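You operate a simulated robot arm through the tools that you are given. There is no shell and no other tool. Be economical: measure what you need, move in short steps, check, and stop when the job is done.

Carry out the task below with a simulated robot arm. There is one attempt and no reset: what you move stays moved.

TASK
Frame the deep drawer's green panel and turn both latches over it.
Fine: stand it in the wooden frame on the glazing bench; shut the drawer. Where these are worked on the way, their far stop is far enough and under half their travel is too little: deep drawer.

Only the result counts: the job must be done as asked and must still hold three seconds after the hand-in. Knocking over, shifting, dropping, spilling or breaking anything else fails it.

THE ROBOT
A 6-joint arm with a two-finger gripper, fixed in place. Base frame: the origin is at the foot of the arm, x ahead of it, y to its left, z up. Lengths are in cm, angles in degrees, forces in N, time in s.
Its first joint turns from -166.0 to 166.0 degrees. Payload 2.45 kg.
The TCP is the grasp point between the finger pads, 2 cm short of the fingertips. In the tool frame z runs along the fingers and y along their closing line. Largest opening 14 cm; the body of the gripper starts 16.8 cm behind the TCP.
Orientation is told as [roll, pitch, yaw] about the base's x, y, z axes, in that order, counted from this pose: with the fingers straight down and closing along the base's y, the tool's x points along the base's -x, its y along +y and its z along -z.

THE INTERFACE
- The arm moves only by the tool apply_moves. Its argument "increments" is a list of rows, each an object (a shift or turn left out is 0, a gripper value left out holds the last) with "hand": the finger opening in mm, from 0 to 140; "translation": the shift along the tool's x, y, z in mm, a list of three; "delta_rot": the turn, a rotation vector about the tool's x, y, z in degrees, a list of three. In form: [{"hand": hand, "translation": [x, y, z], "delta_rot": [rx, ry, rz]}, ...]. A call has 1 to 12 rows; each row shifts and turns the commanded pose from where the row before left it, along the tool's axes as they then stand. A row lasts 0.2 s, in which the tool goes at most 5 cm and 8.6 degrees; a call with a longer step from one row to the next is refused whole, and so is a gripper value outside its range. Where a pose cannot be reached the arm comes as near as it can. A force on the tool above 40 N (or 10 N above the force at the start of the call, whichever is more), or a blocked arm, ends the call early, and 0.2 s more pass. Each finger travels about 4.5 cm/s and halts on what it meets, pressing with about 40 N; the grip force reading is that of the motor and also rises with nothing between the fingers. The clock runs only during rows and for 0.2 s after the last one: add rows that do not move to give the fingers time. It gives the time, the measured TCP pose, the force on the tool (base axes), the opening and the grip force at its end, in the units of the frame above (readings bear some noise), with the torque about the TCP (base axes, N m) and any sound that the robot's microphone picked up.
- Cameras (640 x 400 px; columns grow to the right, rows downward): "scene" is fixed at [5.1, -65.07, 169.91]; the picture's right is [0.54, -0.84, 0.00], its down [-0.41, -0.27, -0.87] and it looks along [0.73, 0.47, -0.49] (base axes); focal length 323 px, centre (320, 200). "wrist" rides on the gripper at [7.8, 1.1, -20.9] in the tool frame; the picture's right is [-0.14, 0.99, 0.00], its down [-0.92, -0.13, -0.37] and it looks along [-0.36, -0.05, 0.93] (tool axes); focal length 280 px, centre (320, 200). There is no depth. A picture from a camera that has moved, and an enlarged one, comes with that camera's place and axes in the base frame and with its lens.
- get_image(camera): a new picture of that camera. No time passes.
- close_up(camera, box): a new picture of the part [left, top, right, bottom] of that camera's present view, enlarged. No time passes.
- job_done(): hands the job in; it is judged then, once.

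Work in short steps. Places have to be worked out from the pictures, the camera data and where the tool is seen: move nearer, look again, correct. Check each grasp and each placing, and mend what went wrong. You have 120 turns and 64 pictures in all, those below and enlarged ones among them. Open the gripper and draw the arm clear of the work before you hand the job in, unless the task says otherwise; then end with one line.

The tools are called as a command line: name --argument value ..., lists and objects as JSON in quotes. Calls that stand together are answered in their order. apply_moves: Moves the arm, as the interface text tells. Its arguments: {"type":"object","properties":{"increments":{"type":"array","items":{"type":"object","properties":{"hand":{"type":"number"},"translation":{"type":"array","items":{"type":"number"}},"delta_rot":{"type":"array","items":{"type":"number"}}}}}},"required":["increments"]} The other tools are called the same way: get_image (camera) takes a picture; close_up (camera, box) takes an enlarged picture of a part of a camera's view; job_done () hands the job in.

At the start:

```text
clock: 0.0
ee_pos: [51.1, -24.39, 149.43]
tool_rot: [0.0, -0.1, -0.1]
wrist_force: [0.6, 0.1, 0.4]
wrist_torque: [0.06, 0.0, 0.04]
opening: 14.02
gripper_force: 0.1
```

scene: 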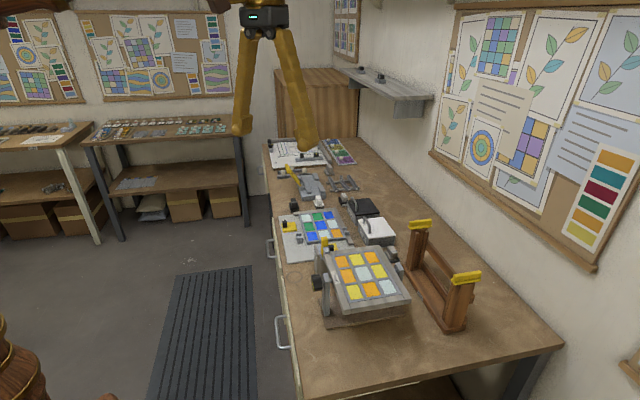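
wrist: 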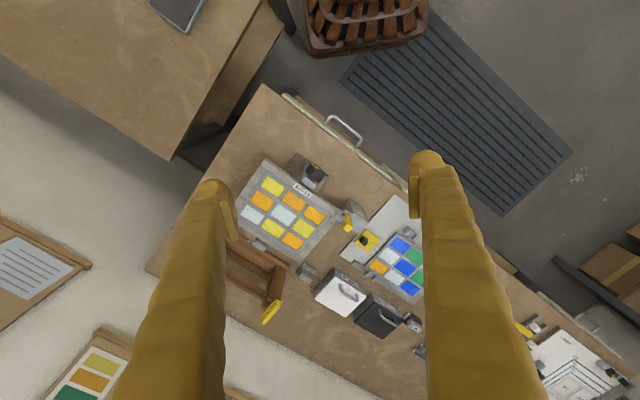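

I'll look closer at the bench and frame before moving.

close_up --camera "scene" --box '[260, 180, 500, 330]'

close_up --camera "scene" --box '[240, 220, 560, 400]'

close_up --camera "wrist" --box '[220, 90, 430, 330]'

```text
2.67 times, centred on (380, 255) of scene
camera zoom: at [5.1, -65.07, 169.91], right [0.54, -0.84, 0.0], down [-0.41, -0.27, -0.87], along [0.73, 0.47, -0.49], focal length 862 px, centre (160, 53)
```

zoom: 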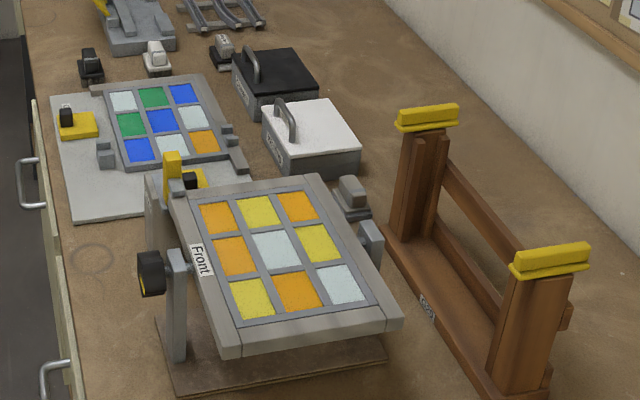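

```text
2.00 times, centred on (400, 310) of scene
camera zoom: at [5.1, -65.07, 169.91], right [0.54, -0.84, 0.0], down [-0.41, -0.27, -0.87], along [0.73, 0.47, -0.49], focal length 646 px, centre (160, -20)
```

zoom: 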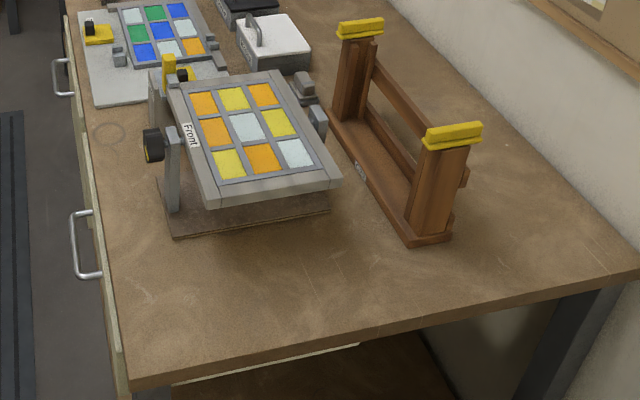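

```text
1.67 times, centred on (325, 210) of wrist
camera zoom: at [43.49, -23.16, 170.24], right [0.14, 0.99, 0.0], down [0.92, -0.13, 0.37], along [0.36, -0.05, -0.93], focal length 467 px, centre (312, 183)
```

zoom: 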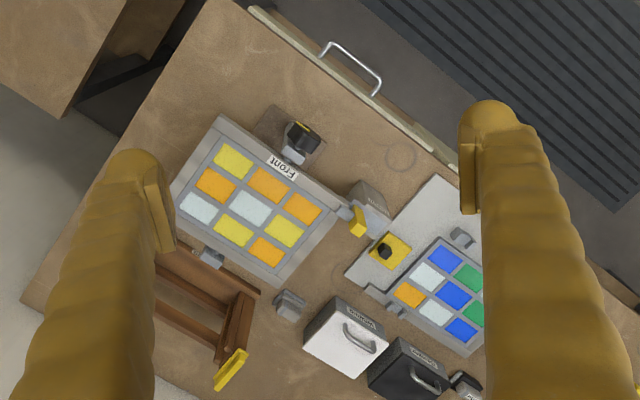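

The bench runs about along the (1,1) direction, with its drawer fronts facing the base. I'll yaw the tool -45° and shift along the bench for a view of the drawers.

apply_moves --increments '[{"delta_rot": [0, 0, 7.5]}, {"delta_rot": [0, 0, 7.5]}, {"delta_rot": [0, 0, 7.5]}, {"delta_rot": [0, 0, 7.5]}, {"delta_rot": [0, 0, 7.5]}, {"delta_rot": [0, 0, 7.5]}, {"translation": [30, 35, 0]}, {"translation": [30, 35, 0]}, {"translation": [30, 35, 0]}, {"translation": [30, 35, 0]}, {"translation": [30, 35, 0]}, {"translation": [30, 35, 0]}]'

get_image --camera "wrist"

```text
clock: 2.6
ee_pos: [53.15, 3.31, 149.33]
tool_rot: [-0.1, -0.1, -45.1]
wrist_force: [-0.1, -0.3, 0.6]
wrist_torque: [0.01, -0.03, 0.0]
opening: 14.03
gripper_force: 0.1
```

```text
58 pictures are left
camera wrist: at [48.63, 9.7, 170.11], right [0.8, 0.6, 0.0], down [0.56, -0.74, 0.37], along [0.22, -0.29, -0.93], focal length 280 px, centre (320, 200)
```

wrist: 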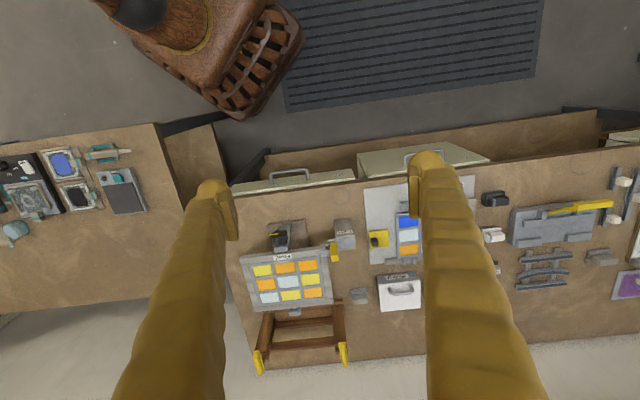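

close_up --camera "wrist" --box '[200, 100, 640, 380]'

```text
1.43 times, centred on (420, 240) of wrist
camera zoom: at [48.63, 9.7, 170.11], right [0.8, 0.6, 0.0], down [0.56, -0.74, 0.37], along [0.22, -0.29, -0.93], focal length 401 px, centre (177, 143)
```

zoom: 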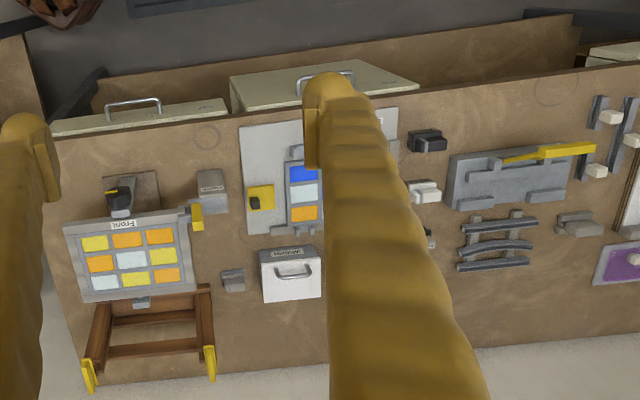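

The second drawer (u≈69) has the tall front, so it looks like the deep one. I'll lower in front of the bench and tilt outward to read the labels.

apply_moves --increments '[{"translation": [0, 20, 44]}, {"translation": [0, 20, 44]}, {"translation": [0, 20, 44]}, {"translation": [0, 20, 44]}, {"translation": [0, 20, 44]}, {"translation": [0, 20, 44]}, {"translation": [0, 20, 44]}, {"translation": [0, 20, 44]}, {"delta_rot": [0, -7.5, 0]}, {"delta_rot": [0, -7.5, 0]}, {"delta_rot": [0, -7.5, 0]}, {"delta_rot": [0, -7.5, 0]}]'

get_image --camera "wrist"

```text
clock: 5.2
ee_pos: [64.62, 14.62, 114.33]
tool_rot: [0.0, -30.2, -44.9]
wrist_force: [-0.2, 0.3, -0.8]
wrist_torque: [0.07, 0.04, -0.02]
opening: 13.99
gripper_force: 0.1
```

```text
56 pictures are left
camera wrist: at [53.38, 27.62, 128.31], right [0.78, 0.62, 0.07], down [0.34, -0.52, 0.78], along [0.52, -0.59, -0.62], focal length 280 px, centre (320, 200)
```

wrist: 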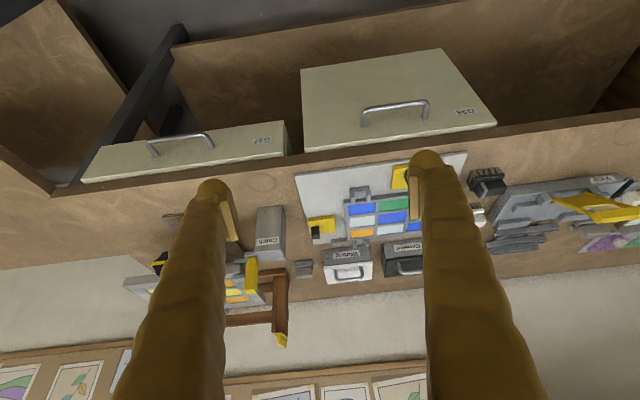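

close_up --camera "wrist" --box '[290, 40, 510, 180]'

close_up --camera "scene" --box '[240, 190, 330, 360]'

```text
2.86 times, centred on (400, 110) of wrist
camera zoom: at [53.38, 27.62, 128.31], right [0.78, 0.62, 0.07], down [0.34, -0.52, 0.78], along [0.52, -0.59, -0.62], focal length 801 px, centre (91, 457)
```

zoom: 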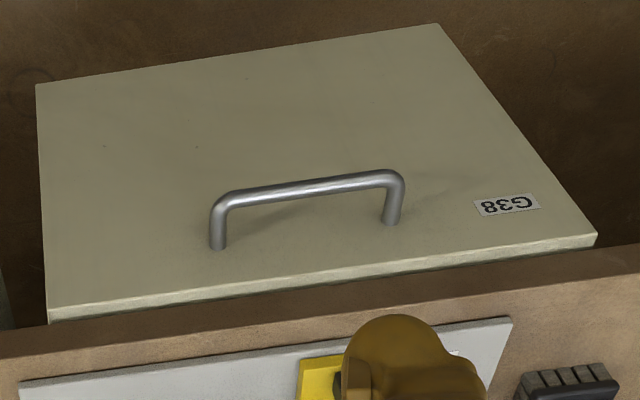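

```text
2.35 times, centred on (285, 275) of scene
camera zoom: at [5.1, -65.07, 169.91], right [0.54, -0.84, 0.0], down [-0.41, -0.27, -0.87], along [0.73, 0.47, -0.49], focal length 761 px, centre (402, 24)
```

zoom: 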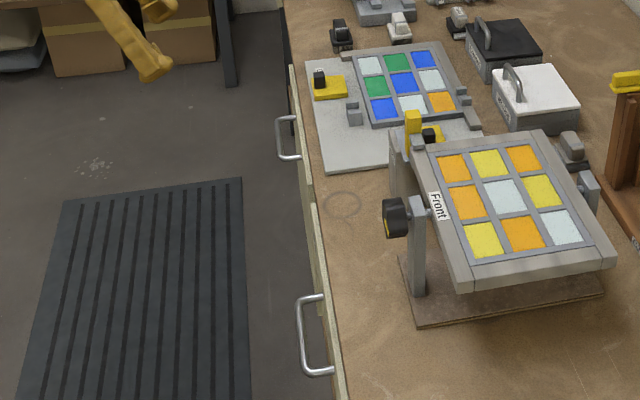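

Handle of the deep drawer (G38): bar at u≈71.2, w≈51.0, z≈82.5, standing about 3.9 cm off the front. I'll untilt and yaw so the fingers close along w, the pulling direction.

apply_moves --increments '[{"delta_rot": [0, 7.55, 0], "hand": 25}, {"delta_rot": [0, 7.55, 0]}, {"delta_rot": [0, 7.55, 0]}, {"delta_rot": [0, 7.55, 0]}, {"delta_rot": [0, 0, -8.2]}, {"delta_rot": [0, 0, -8.2]}, {"delta_rot": [0, 0, -8.2]}, {"delta_rot": [0, 0, -8.2]}, {"delta_rot": [0, 0, -8.2]}, {"delta_rot": [0, 0, -8.2]}, {"delta_rot": [0, 0, -8.2]}, {"delta_rot": [0, 0, -8.2]}]'

apply_moves --increments '[{"delta_rot": [0, 0, -8.2]}, {"delta_rot": [0, 0, -8.2]}, {"delta_rot": [0, 0, -8.0]}, {"translation": [-30.4, -20, 0]}, {"translation": [-30.4, -20, 0]}, {"translation": [-30.4, -20, 0]}, {"translation": [-30.4, -20, 20]}, {"translation": [-30.4, -20, 30]}, {"translation": [0, 0, 0]}]'

get_image --camera "wrist"

close_up --camera "scene" --box '[220, 160, 380, 270]'

```text
clock: 7.8
ee_pos: [64.65, 14.54, 114.13]
tool_rot: [0.3, 0.2, 20.8]
wrist_force: [-0.7, -0.3, 1.0]
wrist_torque: [0.01, 0.02, -0.01]
opening: 2.51
gripper_force: 0.1
```

```text
clock: 9.8
ee_pos: [82.41, 18.33, 109.16]
tool_rot: [0.2, 0.0, 44.9]
wrist_force: [1.4, 0.2, 0.9]
wrist_torque: [0.02, -0.03, 0.02]
opening: 2.51
gripper_force: 0.0
```

```text
53 pictures are left
camera wrist: at [76.37, 13.64, 129.96], right [-0.6, 0.8, 0.0], down [0.74, 0.56, 0.37], along [0.29, 0.22, -0.93], focal length 280 px, centre (320, 200)
```

wrist: 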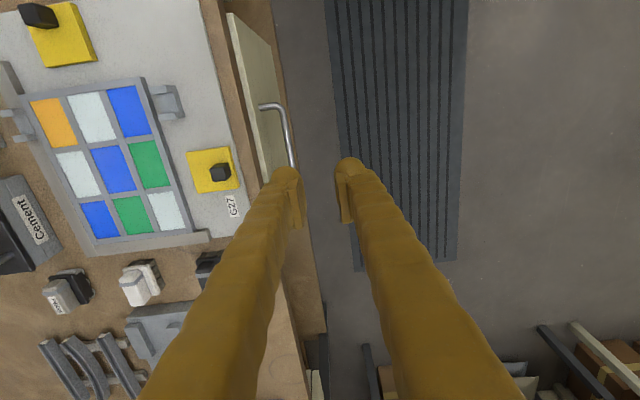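

```text
3.64 times, centred on (300, 215) of scene
camera zoom: at [5.1, -65.07, 169.91], right [0.54, -0.84, 0.0], down [-0.41, -0.27, -0.87], along [0.73, 0.47, -0.49], focal length 1176 px, centre (393, 146)
```

zoom: 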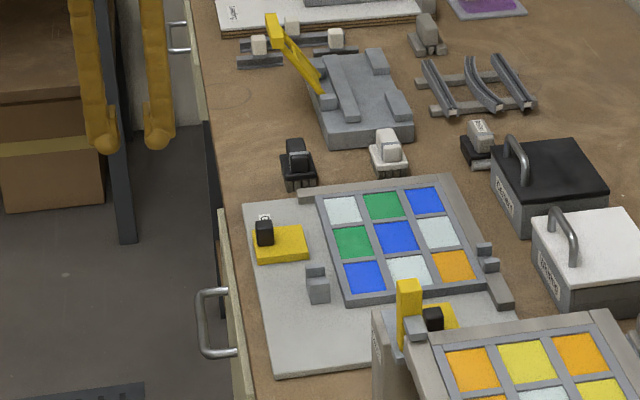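

Bar is parallel to u at w≈50.7. I'll shift above it, descend partway, and check.

apply_moves --increments '[{"translation": [0, -27, 0]}, {"translation": [0, -27, 0]}, {"translation": [0, 0, 40]}, {"translation": [0, 0, 40]}, {"translation": [0, 0, 40]}, {"translation": [0, 0, 30]}]'

close_up --camera "wrist" --box '[200, 60, 440, 240]'

close_up --camera "scene" --box '[220, 160, 380, 270]'

```text
clock: 11.2
ee_pos: [86.27, 14.56, 94.05]
tool_rot: [0.2, 0.0, 45.0]
wrist_force: [-0.2, 0.0, 0.2]
wrist_torque: [0.01, -0.01, -0.01]
opening: 2.51
gripper_force: 0.0
```

```text
2.22 times, centred on (320, 150) of wrist
camera zoom: at [80.16, 9.83, 114.95], right [-0.6, 0.8, 0.0], down [0.74, 0.56, 0.37], along [0.29, 0.22, -0.93], focal length 623 px, centre (320, 311)
```

zoom: 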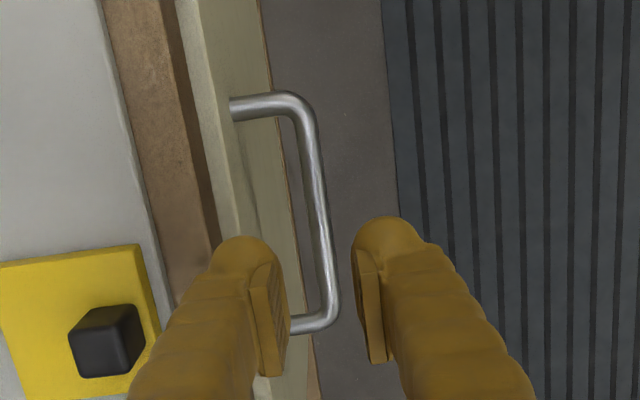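

```text
3.64 times, centred on (300, 215) of scene
camera zoom: at [5.1, -65.07, 169.91], right [0.54, -0.84, 0.0], down [-0.41, -0.27, -0.87], along [0.73, 0.47, -0.49], focal length 1176 px, centre (393, 146)
```

zoom: 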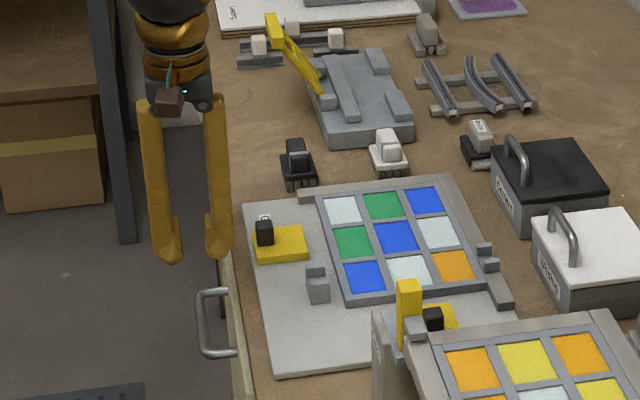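

TCP sits directly over the bar (u 71.3, w 50.7). Descend and close.

apply_moves --increments '[{"translation": [0, 0, 40]}, {"translation": [0, 0, 40]}, {"translation": [0, 0, 38]}, {}, {"hand": 0}, {}, {}, {}]'

close_up --camera "wrist" --box '[200, 60, 440, 240]'

```text
clock: 11.8
ee_pos: [86.31, 14.4, 87.63]
tool_rot: [-0.1, -0.2, 45.1]
wrist_force: [-10.3, -4.0, 21.9]
wrist_torque: [-0.75, -0.32, -0.35]
opening: 2.29
gripper_force: 0.0
stopped in row 3: the force on the tool passed its limit at 117 N (the readings are from after the stop); the commanded pose is now the measured one
```

```text
2.22 times, centred on (320, 150) of wrist
camera zoom: at [80.08, 9.69, 108.38], right [-0.6, 0.8, 0.0], down [0.74, 0.56, 0.37], along [0.3, 0.22, -0.93], focal length 623 px, centre (320, 311)
```

zoom: 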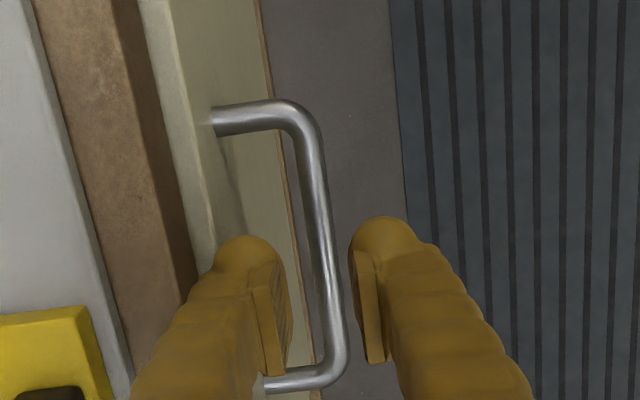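

Contact torque suggests the rear finger landed on the drawer front's top edge. I'll lift, shift 5 mm toward the base, narrow the opening and try gently.

apply_moves --increments '[{"translation": [0, 0, -25]}, {"translation": [0, 5, 0], "hand": 19}, {}, {}, {"translation": [0, 0, 15]}, {"translation": [0, 0, 10]}, {"translation": [0, 0, 6]}, {"translation": [0, 0, 6]}, {"translation": [0, 0, 6]}]'

close_up --camera "wrist" --box '[200, 60, 440, 240]'

```text
clock: 13.8
ee_pos: [85.86, 14.81, 85.55]
tool_rot: [0.0, -0.2, 44.9]
wrist_force: [0.0, 0.6, 0.0]
wrist_torque: [0.0, 0.03, 0.0]
opening: 1.89
gripper_force: 0.0
```

```text
2.22 times, centred on (320, 150) of wrist
camera zoom: at [79.72, 10.08, 106.43], right [-0.6, 0.8, 0.0], down [0.74, 0.56, 0.37], along [0.3, 0.22, -0.93], focal length 623 px, centre (320, 311)
```

zoom: 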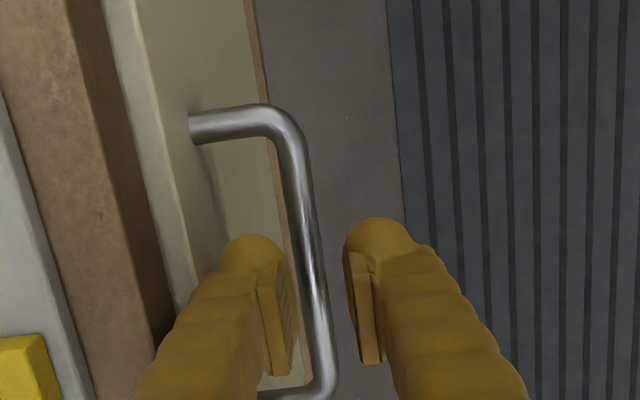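

Clear now and centred on the bar. Continue down 3.3 cm and close.

apply_moves --increments '[{"translation": [0, 0, 9]}, {"translation": [0, 0, 8]}, {"translation": [0, 0, 8]}, {"translation": [0, 0, 8]}, {"hand": 0}, {}, {}, {}]'

```text
clock: 15.6
ee_pos: [85.95, 14.83, 82.43]
tool_rot: [0.0, -0.1, 45.1]
wrist_force: [-0.3, 1.2, 1.6]
wrist_torque: [-0.02, 0.03, 0.84]
opening: 0.75
gripper_force: 35.1
```

Bar gripped (0.75 cm). Pull the drawer toward the base.

apply_moves --increments '[{"translation": [0, 10, 0]}, {"translation": [0, 20, 0]}, {"translation": [0, 20, 0]}, {"translation": [0, 20, 0]}, {"translation": [0, 20, 0]}, {"translation": [0, 20, 0]}, {"translation": [0, 20, 0]}, {"translation": [0, 20, 0]}]'

get_image --camera "scene"

```text
clock: 17.4
ee_pos: [75.28, 25.59, 82.29]
tool_rot: [0.0, -0.2, 45.0]
wrist_force: [9.7, 12.3, -2.7]
wrist_torque: [-0.32, 0.3, 0.83]
opening: 0.76
gripper_force: 34.9
```

```text
47 pictures are left
```

scene: 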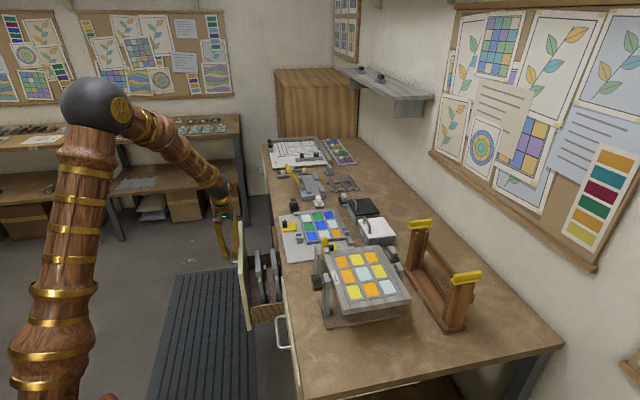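

Drawer is opening (15 cm). Continue pulling to the stop.

apply_moves --increments '[{"translation": [0, 20, 0]}, {"translation": [0, 20, 0]}, {"translation": [0, 20, 0]}, {"translation": [0, 20, 0]}, {"translation": [0, 20, 0]}, {"translation": [0, 20, 0]}, {"translation": [0, 20, 0]}, {"translation": [0, 20, 0]}, {"translation": [0, 20, 0]}, {"translation": [0, 20, 0]}]'

close_up --camera "scene" --box '[180, 190, 340, 330]'

```text
clock: 19.1
ee_pos: [65.04, 35.75, 82.41]
tool_rot: [-0.3, -0.3, 45.1]
wrist_force: [6.7, -6.5, -0.5]
wrist_torque: [0.18, -0.11, 0.75]
opening: 0.73
gripper_force: 35.6
stopped in row 8: the force on the tool passed its limit at 68 N (the readings are from after the stop); the commanded pose is now the measured one
```

```text
2.86 times, centred on (260, 260) of scene
camera zoom: at [5.1, -65.07, 169.91], right [0.54, -0.84, 0.0], down [-0.41, -0.27, -0.87], along [0.73, 0.47, -0.49], focal length 924 px, centre (491, 29)
```

zoom: 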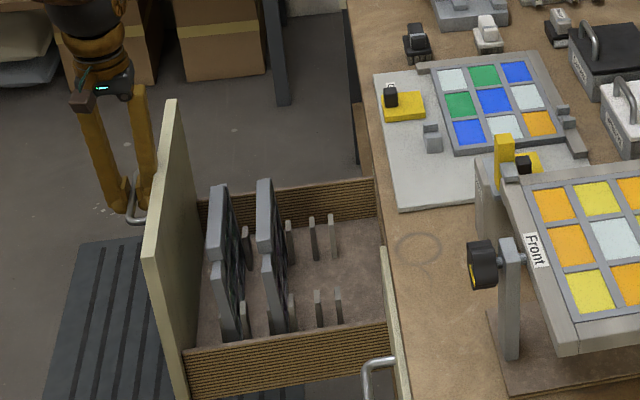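

Drawer fully open (~30 cm). Release, rise, and look into the drawer.

apply_moves --increments '[{"hand": 19}, {}, {}, {"translation": [0, 0, -15]}, {"translation": [0, 0, -30]}, {"translation": [0, 0, -45]}, {"translation": [0, 0, -45]}, {"translation": [0, 0, -45]}, {"translation": [40, -20, -25]}, {"translation": [40, -20, 0]}, {"translation": [40, -20, 0]}]'

get_image --camera "wrist"

```text
refused: row 9 steps farther than a row can; nothing moved
```

```text
45 pictures are left
camera wrist: at [58.76, 31.0, 103.14], right [-0.6, 0.8, 0.0], down [0.74, 0.56, 0.37], along [0.3, 0.22, -0.93], focal length 280 px, centre (320, 200)
```

wrist: 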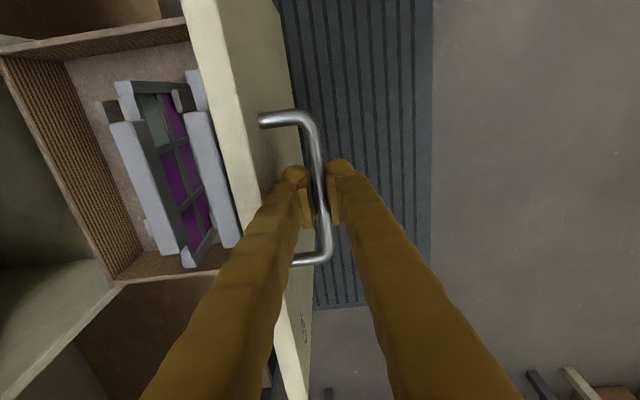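

apply_moves --increments '[{"hand": 19}, {}, {}, {"translation": [0, 0, -15]}, {"translation": [0, 0, -30]}, {"translation": [0, 0, -45]}, {"translation": [0, 0, -45]}, {"translation": [0, 0, -45]}, {"translation": [20, -20, -40]}, {"translation": [20, -40, -20]}, {"translation": [20, -40, 0]}, {"translation": [20, -40, 0]}]'

get_image --camera "wrist"

```text
clock: 21.8
ee_pos: [69.23, 20.32, 106.48]
tool_rot: [-0.2, -0.3, 45.1]
wrist_force: [0.2, -0.2, -0.4]
wrist_torque: [-0.01, -0.02, 0.0]
opening: 1.89
gripper_force: 0.1
```

```text
44 pictures are left
camera wrist: at [62.87, 15.5, 127.19], right [-0.6, 0.8, 0.0], down [0.74, 0.56, 0.37], along [0.3, 0.22, -0.93], focal length 280 px, centre (320, 200)
```

wrist: 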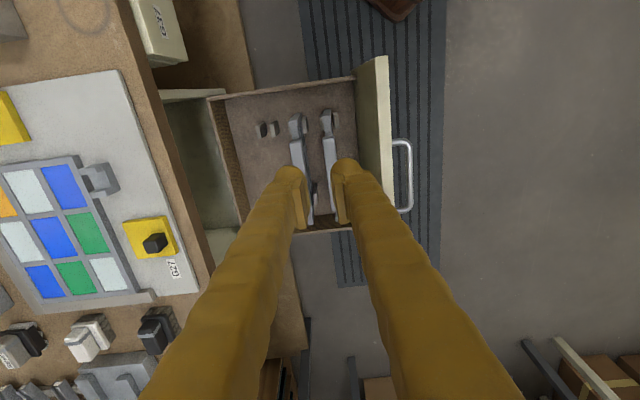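

apply_moves --increments '[{"translation": [0, -20, -40], "hand": 40}, {"translation": [0, -40, 0]}, {"translation": [0, -45, 0]}, {"translation": [0, -45, 0]}, {"translation": [0, -45, 0]}]'

get_image --camera "wrist"

```text
clock: 22.9
ee_pos: [82.89, 6.46, 110.43]
tool_rot: [-0.2, -0.3, 45.0]
wrist_force: [0.0, -0.1, 0.7]
wrist_torque: [0.02, -0.01, 0.03]
opening: 4.0
gripper_force: 0.0
```

```text
43 pictures are left
camera wrist: at [76.59, 1.69, 131.17], right [-0.6, 0.8, 0.0], down [0.74, 0.56, 0.37], along [0.3, 0.22, -0.93], focal length 280 px, centre (320, 200)
```

wrist: 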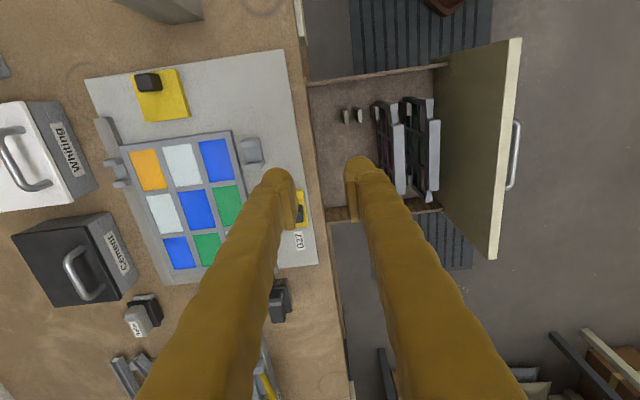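

close_up --camera "wrist" --box '[320, 60, 480, 220]'

```text
2.50 times, centred on (400, 140) of wrist
camera zoom: at [76.59, 1.69, 131.17], right [-0.6, 0.8, 0.0], down [0.74, 0.56, 0.37], along [0.3, 0.22, -0.93], focal length 701 px, centre (120, 350)
```

zoom: 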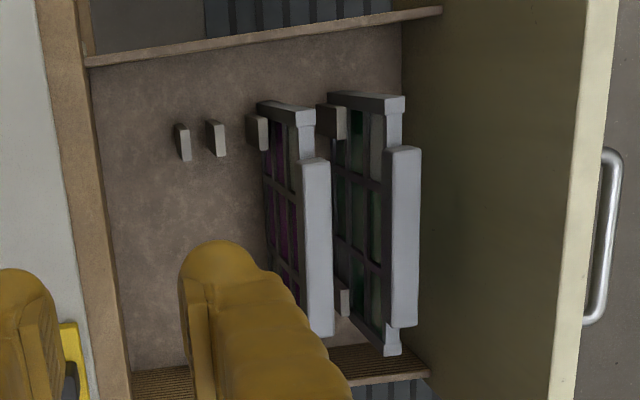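

Front-most panel (nearest the drawer front) shows green panes; the rear one is purple. I'll move over the green one with fingers wide open to measure.

apply_moves --increments '[{"translation": [-14, 40, 0], "hand": 140}, {"translation": [-14, 40, 0]}, {"translation": [-14, 40, 0]}, {"translation": [-14, 40, 0]}, {"translation": [-14, 35, 0]}, {"translation": [-13, 35, 0]}, {}, {}]'

get_image --camera "wrist"

close_up --camera "wrist" --box '[230, 60, 430, 220]'

```text
clock: 24.8
ee_pos: [72.39, 28.54, 110.34]
tool_rot: [-0.1, -0.3, 44.9]
wrist_force: [0.2, 0.6, 0.5]
wrist_torque: [0.0, -0.02, 0.0]
opening: 14.01
gripper_force: 0.0
```

```text
41 pictures are left
camera wrist: at [66.1, 23.78, 131.18], right [-0.6, 0.8, 0.0], down [0.74, 0.56, 0.37], along [0.3, 0.22, -0.93], focal length 280 px, centre (320, 200)
```

wrist: 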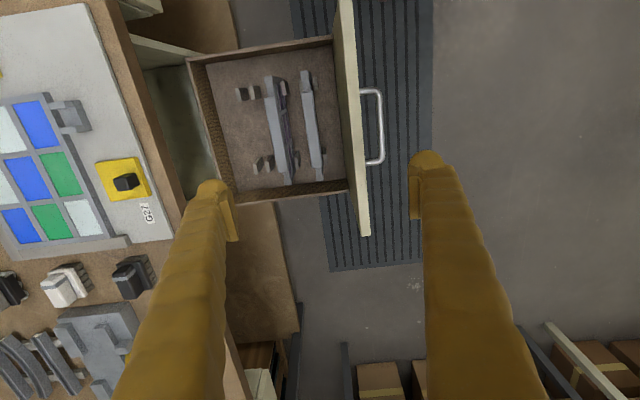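

```text
2.50 times, centred on (330, 140) of wrist
camera zoom: at [66.1, 23.78, 131.18], right [-0.6, 0.8, 0.0], down [0.74, 0.56, 0.37], along [0.3, 0.22, -0.93], focal length 701 px, centre (295, 350)
```

zoom: 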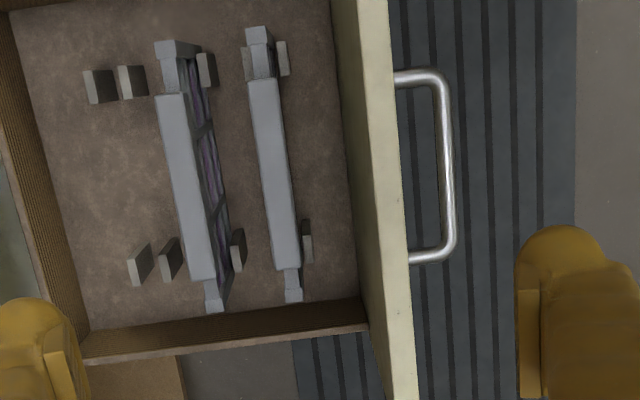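

Green panel grip board: u 63.9–78.1, w≈32.8, top z≈76.4, ~2.2 thick. Drawer front inner face w≈27.3. Align with a 4.2 cm opening and come down partly.

apply_moves --increments '[{"translation": [4, -18, 0], "hand": 42}, {"translation": [0, 0, 30]}, {"translation": [0, 0, 40]}, {"translation": [0, 0, 40]}, {"translation": [0, 0, 40]}, {"translation": [0, 0, 30]}, {}]'

close_up --camera "wrist" --box '[200, 50, 440, 230]'

```text
clock: 26.4
ee_pos: [73.44, 26.85, 92.22]
tool_rot: [-0.2, -0.3, 45.0]
wrist_force: [0.2, 0.3, -0.1]
wrist_torque: [0.02, 0.0, 0.01]
opening: 4.21
gripper_force: 0.0
```

```text
2.22 times, centred on (320, 140) of wrist
camera zoom: at [67.29, 22.16, 113.13], right [-0.6, 0.8, 0.0], down [0.74, 0.56, 0.37], along [0.3, 0.22, -0.93], focal length 623 px, centre (320, 333)
```

zoom: 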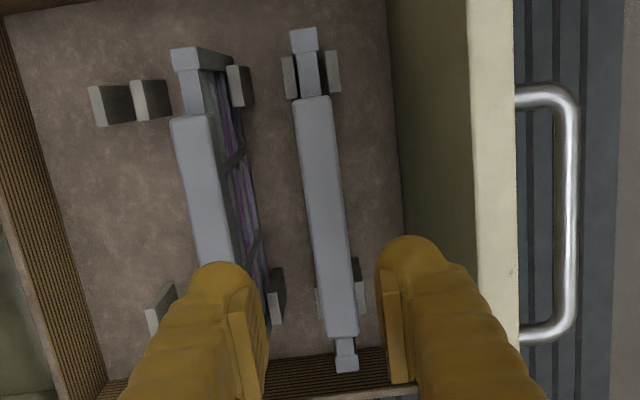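

Alignment good. Descend to z≈75.2 and close.

apply_moves --increments '[{"translation": [0, 2, 30]}, {"translation": [0, 0, 35]}, {"translation": [0, 0, 35]}, {"translation": [0, 0, 30]}, {"translation": [0, 0, 20]}, {"translation": [0, 0, 20]}, {"hand": 0}, {}, {}, {}]'

close_up --camera "wrist" --box '[200, 50, 440, 230]'

```text
clock: 28.6
ee_pos: [73.58, 27.21, 75.35]
tool_rot: [-0.2, -0.2, 44.9]
wrist_force: [-0.5, 0.5, 0.1]
wrist_torque: [0.05, -0.05, -0.01]
opening: 2.09
gripper_force: 40.4
```

```text
2.22 times, centred on (320, 140) of wrist
camera zoom: at [67.3, 22.37, 96.17], right [-0.6, 0.8, 0.0], down [0.74, 0.56, 0.37], along [0.3, 0.22, -0.93], focal length 623 px, centre (320, 333)
```

zoom: 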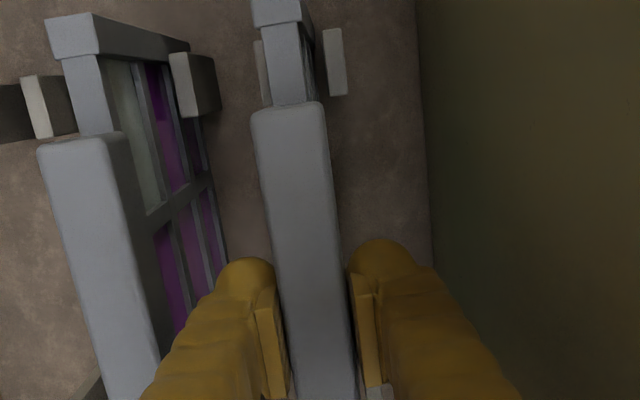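

Grip would be good (2.09 cm). Before carrying, I'll release it in place, and go measure the wooden frame and latches.

apply_moves --increments '[{"hand": 42}, {}, {}, {"translation": [0, 0, -30]}, {"translation": [0, 0, -50]}, {"translation": [0, 0, -50]}, {"translation": [0, 0, -50]}, {"translation": [0, 0, -50]}, {"translation": [0, 0, -50]}, {"translation": [0, 0, -50]}, {"translation": [0, 0, -50]}, {"translation": [0, 0, -50]}]'

apply_moves --increments '[{"translation": [36, -30, 0], "delta_rot": [0, 0, 8.2]}, {"translation": [36, -30, 0], "delta_rot": [0, 0, 8.2]}, {"translation": [36, -30, 0], "delta_rot": [0, 0, 8.2]}, {"translation": [30, -30, 0], "delta_rot": [0, 0, 8.2]}, {"translation": [20, -30, 0], "delta_rot": [0, 0, 8.2]}, {"translation": [20, -30, 0], "delta_rot": [0, 0, 8.2]}, {"translation": [0, -40, 0], "delta_rot": [0, 0, 8.2]}, {"translation": [0, -40, 0], "delta_rot": [0, 0, 8.2]}, {"translation": [0, -40, 0], "delta_rot": [0, 0, 8.2]}, {"translation": [0, -40, 0], "delta_rot": [0, 0, 8.2]}, {"translation": [0, -40, 0], "delta_rot": [0, 0, 8.0]}]'

```text
clock: 31.1
ee_pos: [73.25, 27.04, 118.38]
tool_rot: [-0.1, -0.2, 45.1]
wrist_force: [0.9, -0.4, -0.6]
wrist_torque: [-0.02, 0.03, 0.0]
opening: 4.19
gripper_force: 0.1
```

```text
clock: 33.5
ee_pos: [58.31, -15.3, 118.41]
tool_rot: [0.3, -0.2, -45.0]
wrist_force: [-0.3, -0.1, -0.7]
wrist_torque: [0.02, -0.02, -0.05]
opening: 4.22
gripper_force: 0.1
```

apply_moves --increments '[{"translation": [-30, -10, -30], "hand": 140}, {"translation": [-40, -10, -20]}, {"translation": [-40, -10, -10]}, {"translation": [-40, -10, 0]}, {"translation": [-30, -10, 0]}, {}, {}]'

get_image --camera "wrist"

close_up --camera "wrist" --box '[210, 130, 430, 290]'

```text
clock: 35.1
ee_pos: [67.43, -31.37, 124.43]
tool_rot: [0.2, -0.3, -44.9]
wrist_force: [-0.5, -0.5, 0.0]
wrist_torque: [-0.02, -0.02, -0.02]
opening: 14.01
gripper_force: 0.0
```

```text
37 pictures are left
camera wrist: at [62.74, -25.1, 145.17], right [0.8, 0.6, 0.01], down [0.56, -0.74, 0.37], along [0.23, -0.29, -0.93], focal length 280 px, centre (320, 200)
```

wrist: 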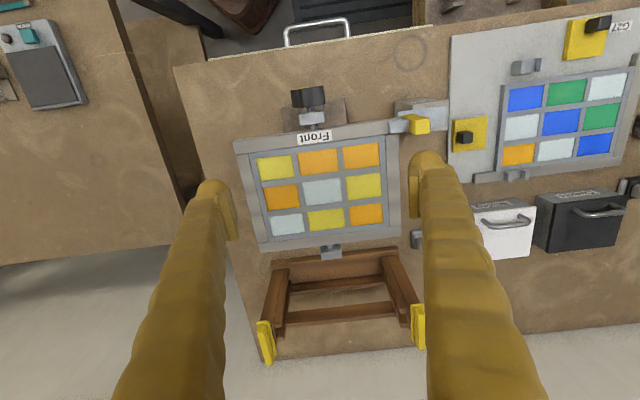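

```text
2.50 times, centred on (320, 210) of wrist
camera zoom: at [62.74, -25.1, 145.17], right [0.8, 0.6, 0.01], down [0.56, -0.74, 0.37], along [0.23, -0.29, -0.93], focal length 701 px, centre (320, 175)
```

zoom: 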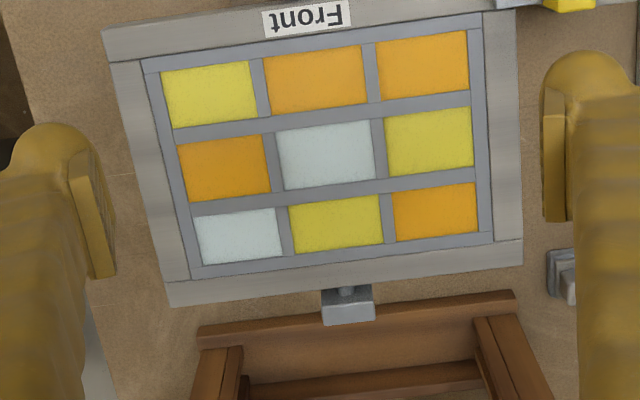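

apply_moves --increments '[{"translation": [-40, 0, -30]}, {"translation": [-40, 0, -30]}, {"delta_rot": [0, -6, 0]}, {"delta_rot": [0, -6, 0]}]'

close_up --camera "wrist" --box '[220, 190, 440, 350]'

close_up --camera "scene" --box '[380, 200, 500, 350]'

```text
clock: 36.1
ee_pos: [73.11, -37.12, 130.45]
tool_rot: [0.3, -12.2, -45.0]
wrist_force: [0.3, -0.4, -0.6]
wrist_torque: [0.01, 0.01, 0.0]
opening: 13.99
gripper_force: 0.1
```

```text
2.50 times, centred on (330, 270) of wrist
camera zoom: at [65.5, -27.82, 149.02], right [0.79, 0.61, 0.03], down [0.49, -0.67, 0.56], along [0.36, -0.42, -0.83], focal length 701 px, centre (295, 25)
```

zoom: 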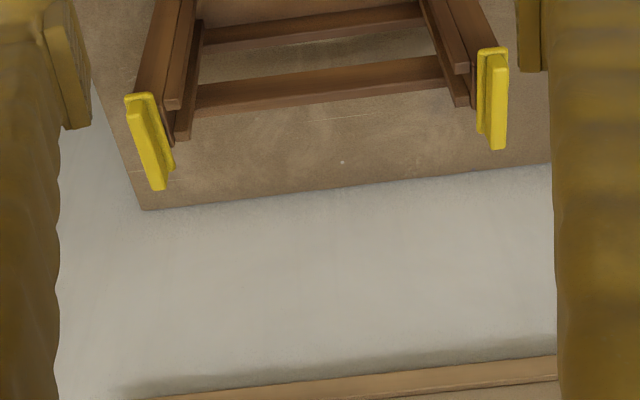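

```text
2.67 times, centred on (440, 275) of scene
camera zoom: at [5.1, -65.07, 169.91], right [0.54, -0.84, 0.0], down [-0.41, -0.27, -0.87], along [0.73, 0.47, -0.49], focal length 862 px, centre (0, 0)
```

zoom: 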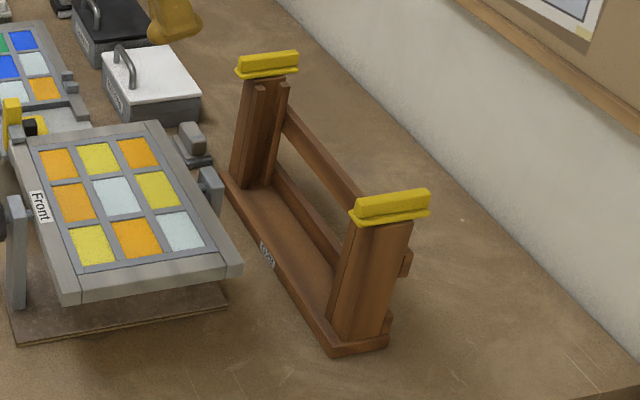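

close_up --camera "wrist" --box '[350, 185, 410, 245]'

close_up --camera "scene" --box '[405, 205, 485, 340]'

close_up --camera "wrist" --box '[260, 185, 330, 255]'

```text
6.67 times, centred on (380, 215) of wrist
camera zoom: at [65.5, -27.82, 149.02], right [0.79, 0.61, 0.03], down [0.49, -0.67, 0.56], along [0.36, -0.42, -0.83], focal length 1869 px, centre (-80, 100)
```

zoom: 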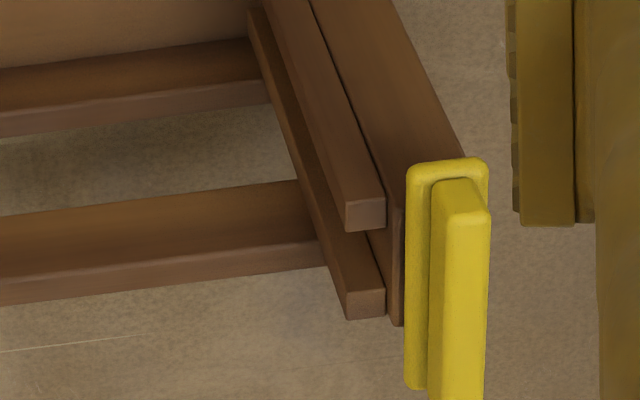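

```text
2.96 times, centred on (445, 272) of scene
camera zoom: at [5.1, -65.07, 169.91], right [0.54, -0.84, 0.0], down [-0.41, -0.27, -0.87], along [0.73, 0.47, -0.49], focal length 958 px, centre (-50, -15)
```

zoom: 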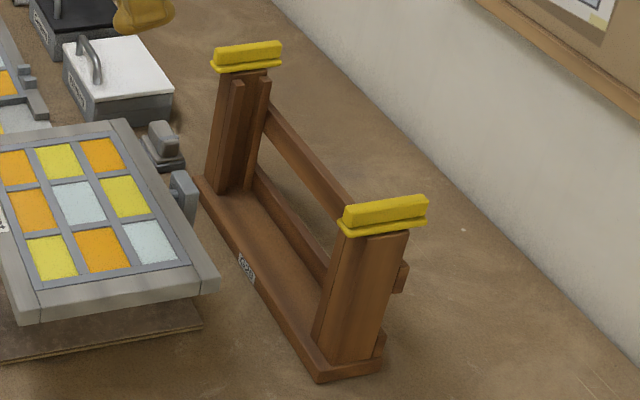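

```text
5.71 times, centred on (295, 220) of wrist
camera zoom: at [65.5, -27.82, 149.02], right [0.79, 0.61, 0.03], down [0.49, -0.67, 0.56], along [0.36, -0.42, -0.83], focal length 1602 px, centre (463, 86)
```

zoom: 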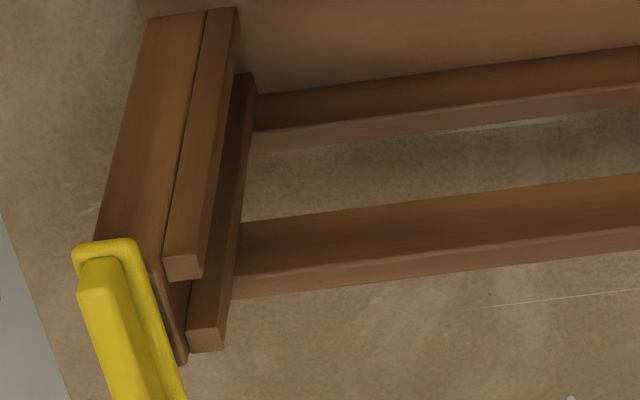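

Groove measured: centre w≈100.25, ~2.1 wide, guides' tops z≈108.6, panel centre u≈24.9; latches pivot at u≈12.1 and 37.8. Radius ~103 is far, so I'll test reach empty-handed in the carrying yaw.

apply_moves --increments '[{"delta_rot": [0, 6, 0]}, {"delta_rot": [0, 6.2, 0]}, {"delta_rot": [0, 0, -8.5]}, {"delta_rot": [0, 0, -8.5]}, {"delta_rot": [0, 0, -8.5]}, {"delta_rot": [0, 0, -8.5]}, {"delta_rot": [0, 0, -8.5]}, {"delta_rot": [0, 0, -8.5]}, {"delta_rot": [0, 0, -8.5]}, {"delta_rot": [0, 0, -8.5]}, {"delta_rot": [0, 0, -8.5]}, {"delta_rot": [0, 0, -8.5]}]'

apply_moves --increments '[{"delta_rot": [0, 0, -5]}, {"translation": [0, -40, 0]}, {"translation": [0, -40, 0]}, {"translation": [0, -40, 0]}, {"translation": [0, -40, 0]}, {"translation": [0, -40, 0]}, {"translation": [5, -23, 0]}, {}, {}]'

get_image --camera "wrist"

```text
clock: 38.8
ee_pos: [73.07, -37.1, 130.28]
tool_rot: [0.0, -0.3, 40.1]
wrist_force: [-0.4, 0.0, 0.2]
wrist_torque: [-0.02, 0.0, -0.02]
opening: 13.99
gripper_force: 0.0
```

```text
clock: 40.8
ee_pos: [88.54, -53.24, 130.28]
tool_rot: [0.0, -0.3, 45.0]
wrist_force: [-0.8, 0.6, 0.3]
wrist_torque: [0.04, 0.01, 0.04]
opening: 14.03
gripper_force: 0.1
```

```text
30 pictures are left
camera wrist: at [82.29, -58.04, 151.1], right [-0.6, 0.8, 0.0], down [0.74, 0.56, 0.37], along [0.3, 0.23, -0.93], focal length 280 px, centre (320, 200)
```

wrist: 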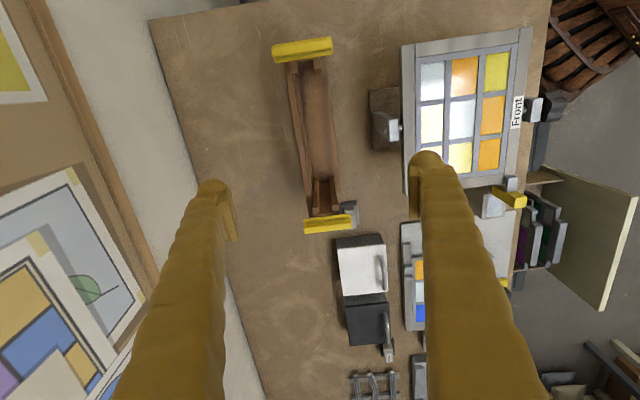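

Reachable straight down. Close-up here to refine groove location.

close_up --camera "wrist" --box '[260, 30, 370, 240]'

```text
1.90 times, centred on (315, 135) of wrist
camera zoom: at [82.29, -58.04, 151.1], right [-0.6, 0.8, 0.0], down [0.74, 0.56, 0.37], along [0.3, 0.23, -0.93], focal length 534 px, centre (330, 324)
```

zoom: 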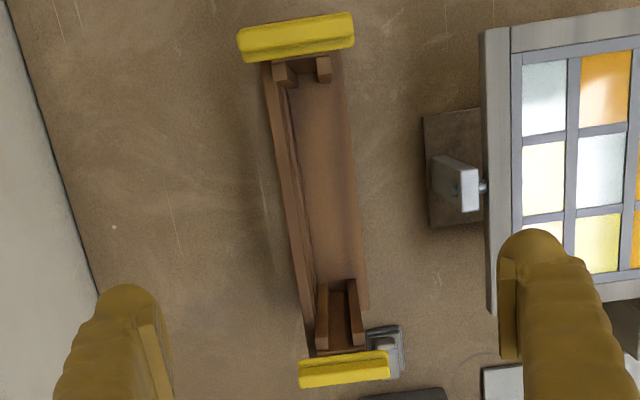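

Refined with this near-vertical view: groove w≈100.9, u centre≈25.0. Return to the drawer for the green panel.

apply_moves --increments '[{"translation": [-27.2, 39.7, 0], "hand": 42}, {"translation": [-27.2, 39.7, 0]}, {"translation": [-27.2, 39.7, 0]}, {"translation": [-27.2, 39.7, 0]}, {"translation": [-27.2, 39.7, 0]}, {"translation": [-27.2, 39.7, 0]}, {"translation": [-27.2, 39.7, 0]}, {"translation": [-27.2, 39.7, 0]}, {"translation": [-27.2, 39.7, 0]}, {"translation": [-27.2, 39.7, 0]}, {"translation": [-27.2, 39.7, 0]}, {"translation": [-27.2, 39.7, 0]}]'

apply_moves --increments '[{"translation": [-27.2, 39.7, 0]}, {"translation": [-27.2, 39.7, 0]}, {"translation": [-27.2, 39.7, 0]}, {"translation": [-27.2, 39.7, 0]}, {"translation": [-27.2, 39.7, 0]}, {"translation": [0, 0, 50]}, {"translation": [0, 0, 50]}, {"translation": [0, 0, 50]}, {"translation": [0, 0, 50]}, {"translation": [0, 0, 50]}, {"translation": [0, 0, 50]}, {"translation": [0, 0, 50]}]'

close_up --camera "wrist" --box '[200, 50, 440, 230]'

```text
clock: 43.4
ee_pos: [77.91, 3.55, 130.45]
tool_rot: [0.0, -0.3, 45.0]
wrist_force: [-0.5, -0.1, 0.0]
wrist_torque: [-0.03, 0.0, 0.0]
opening: 4.2
gripper_force: 0.1
```

```text
clock: 46.0
ee_pos: [73.56, 27.47, 95.46]
tool_rot: [0.0, -0.4, 45.0]
wrist_force: [-0.3, -0.2, 0.9]
wrist_torque: [-0.04, -0.04, -0.04]
opening: 4.21
gripper_force: 0.0
```

```text
2.22 times, centred on (320, 140) of wrist
camera zoom: at [67.32, 22.61, 116.28], right [-0.6, 0.8, 0.0], down [0.74, 0.56, 0.37], along [0.3, 0.23, -0.93], focal length 623 px, centre (320, 333)
```

zoom: 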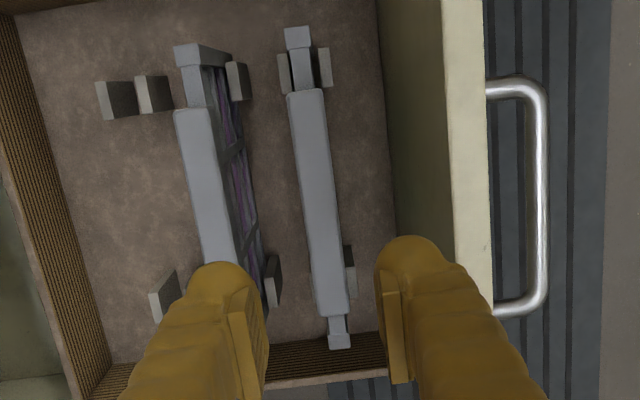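

apply_moves --increments '[{"translation": [0, -1, 40], "delta_rot": [-0.2, 0.2, 0]}, {"translation": [0, 0, 45]}, {"translation": [0, 0, 40]}, {"translation": [0, 0, 35]}, {"translation": [0, 0, 25]}, {"translation": [0, 0, 16]}, {"hand": 0}, {}, {}, {}]'

apply_moves --increments '[{"translation": [0, 0, -15]}, {"translation": [0, 0, -20]}, {"translation": [0, 0, -30]}, {"translation": [0, 0, -35]}, {"translation": [0, 0, -40]}, {"translation": [0, 0, -40]}, {"translation": [0, 0, -40]}, {"translation": [0, 0, -40]}, {"translation": [0, 0, -40]}, {"translation": [0, 0, -40]}]'

close_up --camera "scene" --box '[170, 120, 350, 320]'

```text
clock: 48.1
ee_pos: [73.74, 27.21, 75.48]
tool_rot: [0.2, 0.0, 44.9]
wrist_force: [0.4, 0.9, -0.2]
wrist_torque: [0.0, 0.0, 0.03]
opening: 2.08
gripper_force: 39.8
```

```text
clock: 50.4
ee_pos: [73.57, 27.27, 109.47]
tool_rot: [0.2, -0.1, 45.0]
wrist_force: [-0.1, -0.8, -7.9]
wrist_torque: [-0.01, -0.01, -0.01]
opening: 2.1
gripper_force: 40.0
```

```text
2.00 times, centred on (260, 220) of scene
camera zoom: at [5.1, -65.07, 169.91], right [0.54, -0.84, 0.0], down [-0.41, -0.27, -0.87], along [0.73, 0.47, -0.49], focal length 646 px, centre (440, 160)
```

zoom: 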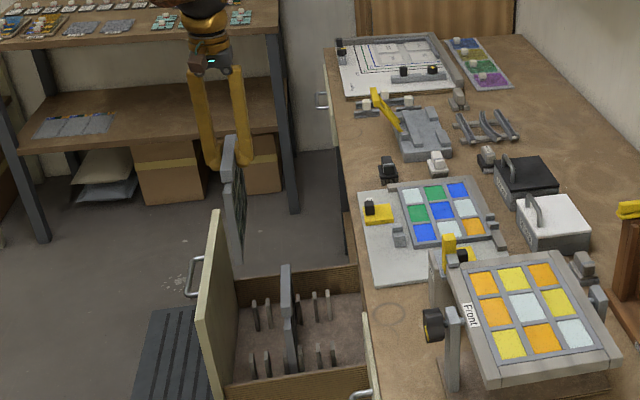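

Panel lifted cleanly (~0.8 kg); its bottom is ≈17 cm below TCP. Raise to z≈133 and carry to just above the frame.

apply_moves --increments '[{"translation": [0, 0, -40]}, {"translation": [0, 0, -40]}, {"translation": [0, 0, -40]}, {"translation": [0, 0, -40]}, {"translation": [0, 0, -40]}, {"translation": [0, 0, -35]}, {"translation": [15, -22, 0]}, {"translation": [23, -34, 0]}, {"translation": [23, -34, 0]}, {"translation": [23, -34, 0]}, {"translation": [23, -34, 0]}, {"translation": [23, -34, 0]}]'

apply_moves --increments '[{"translation": [23, -34, 0]}, {"translation": [23, -34, 0]}, {"translation": [23, -34, 0]}, {"translation": [23, -34, 0]}, {"translation": [23, -34, 0]}, {"translation": [23, -34, 0]}, {"translation": [23, -34, 0]}, {"translation": [23, -34, 0]}, {"translation": [23, -34, 0]}, {"translation": [23, -34, 0]}]'

```text
clock: 53.0
ee_pos: [78.2, 4.23, 132.78]
tool_rot: [0.2, -0.1, 45.1]
wrist_force: [-0.8, 0.7, -5.7]
wrist_torque: [0.03, 0.01, 0.01]
opening: 2.11
gripper_force: 40.4
```

```text
clock: 55.1
ee_pos: [85.96, -35.95, 132.74]
tool_rot: [0.2, 0.0, 45.0]
wrist_force: [-0.7, 0.8, -5.2]
wrist_torque: [-0.02, -0.03, 0.0]
opening: 2.07
gripper_force: 40.1
```

apply_moves --increments '[{"translation": [25.5, -36.7, 0]}, {"translation": [25.5, -36.7, 0]}, {"translation": [25.5, -36.7, 0]}, {"translation": [25.5, -36.7, 0]}, {}, {}]'

close_up --camera "wrist" --box '[220, 0, 420, 240]'

close_up --camera "scene" --box '[370, 130, 510, 340]'

```text
clock: 56.5
ee_pos: [89.14, -53.64, 132.8]
tool_rot: [0.1, -0.1, 45.0]
wrist_force: [-0.7, 0.0, -6.5]
wrist_torque: [-0.01, -0.05, 0.01]
opening: 2.07
gripper_force: 40.3
```

```text
1.67 times, centred on (320, 120) of wrist
camera zoom: at [82.99, -58.4, 153.57], right [-0.6, 0.8, 0.0], down [0.74, 0.56, 0.37], along [0.29, 0.23, -0.93], focal length 467 px, centre (320, 333)
```

zoom: 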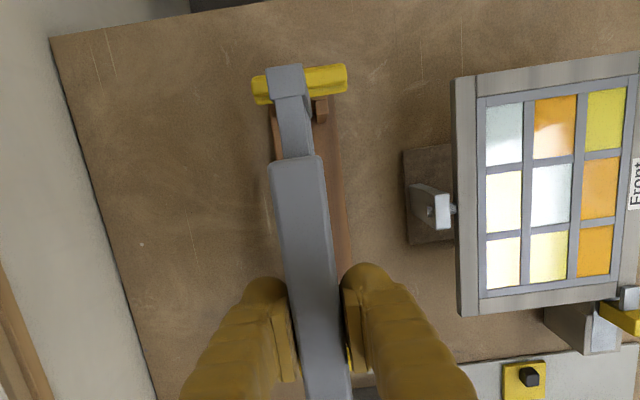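

```text
1.90 times, centred on (440, 235) of scene
camera zoom: at [5.1, -65.07, 169.91], right [0.54, -0.84, 0.0], down [-0.41, -0.27, -0.87], along [0.73, 0.47, -0.49], focal length 616 px, centre (91, 133)
```

zoom: 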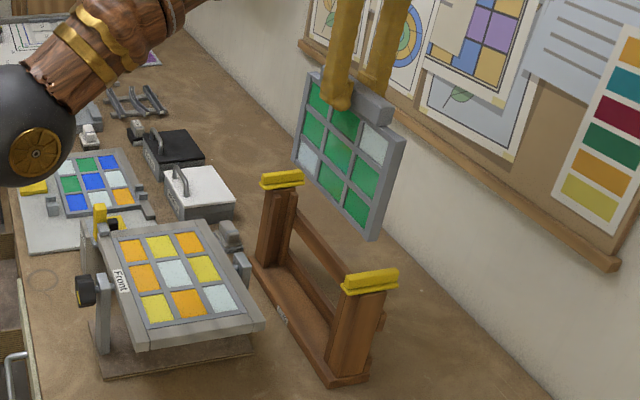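

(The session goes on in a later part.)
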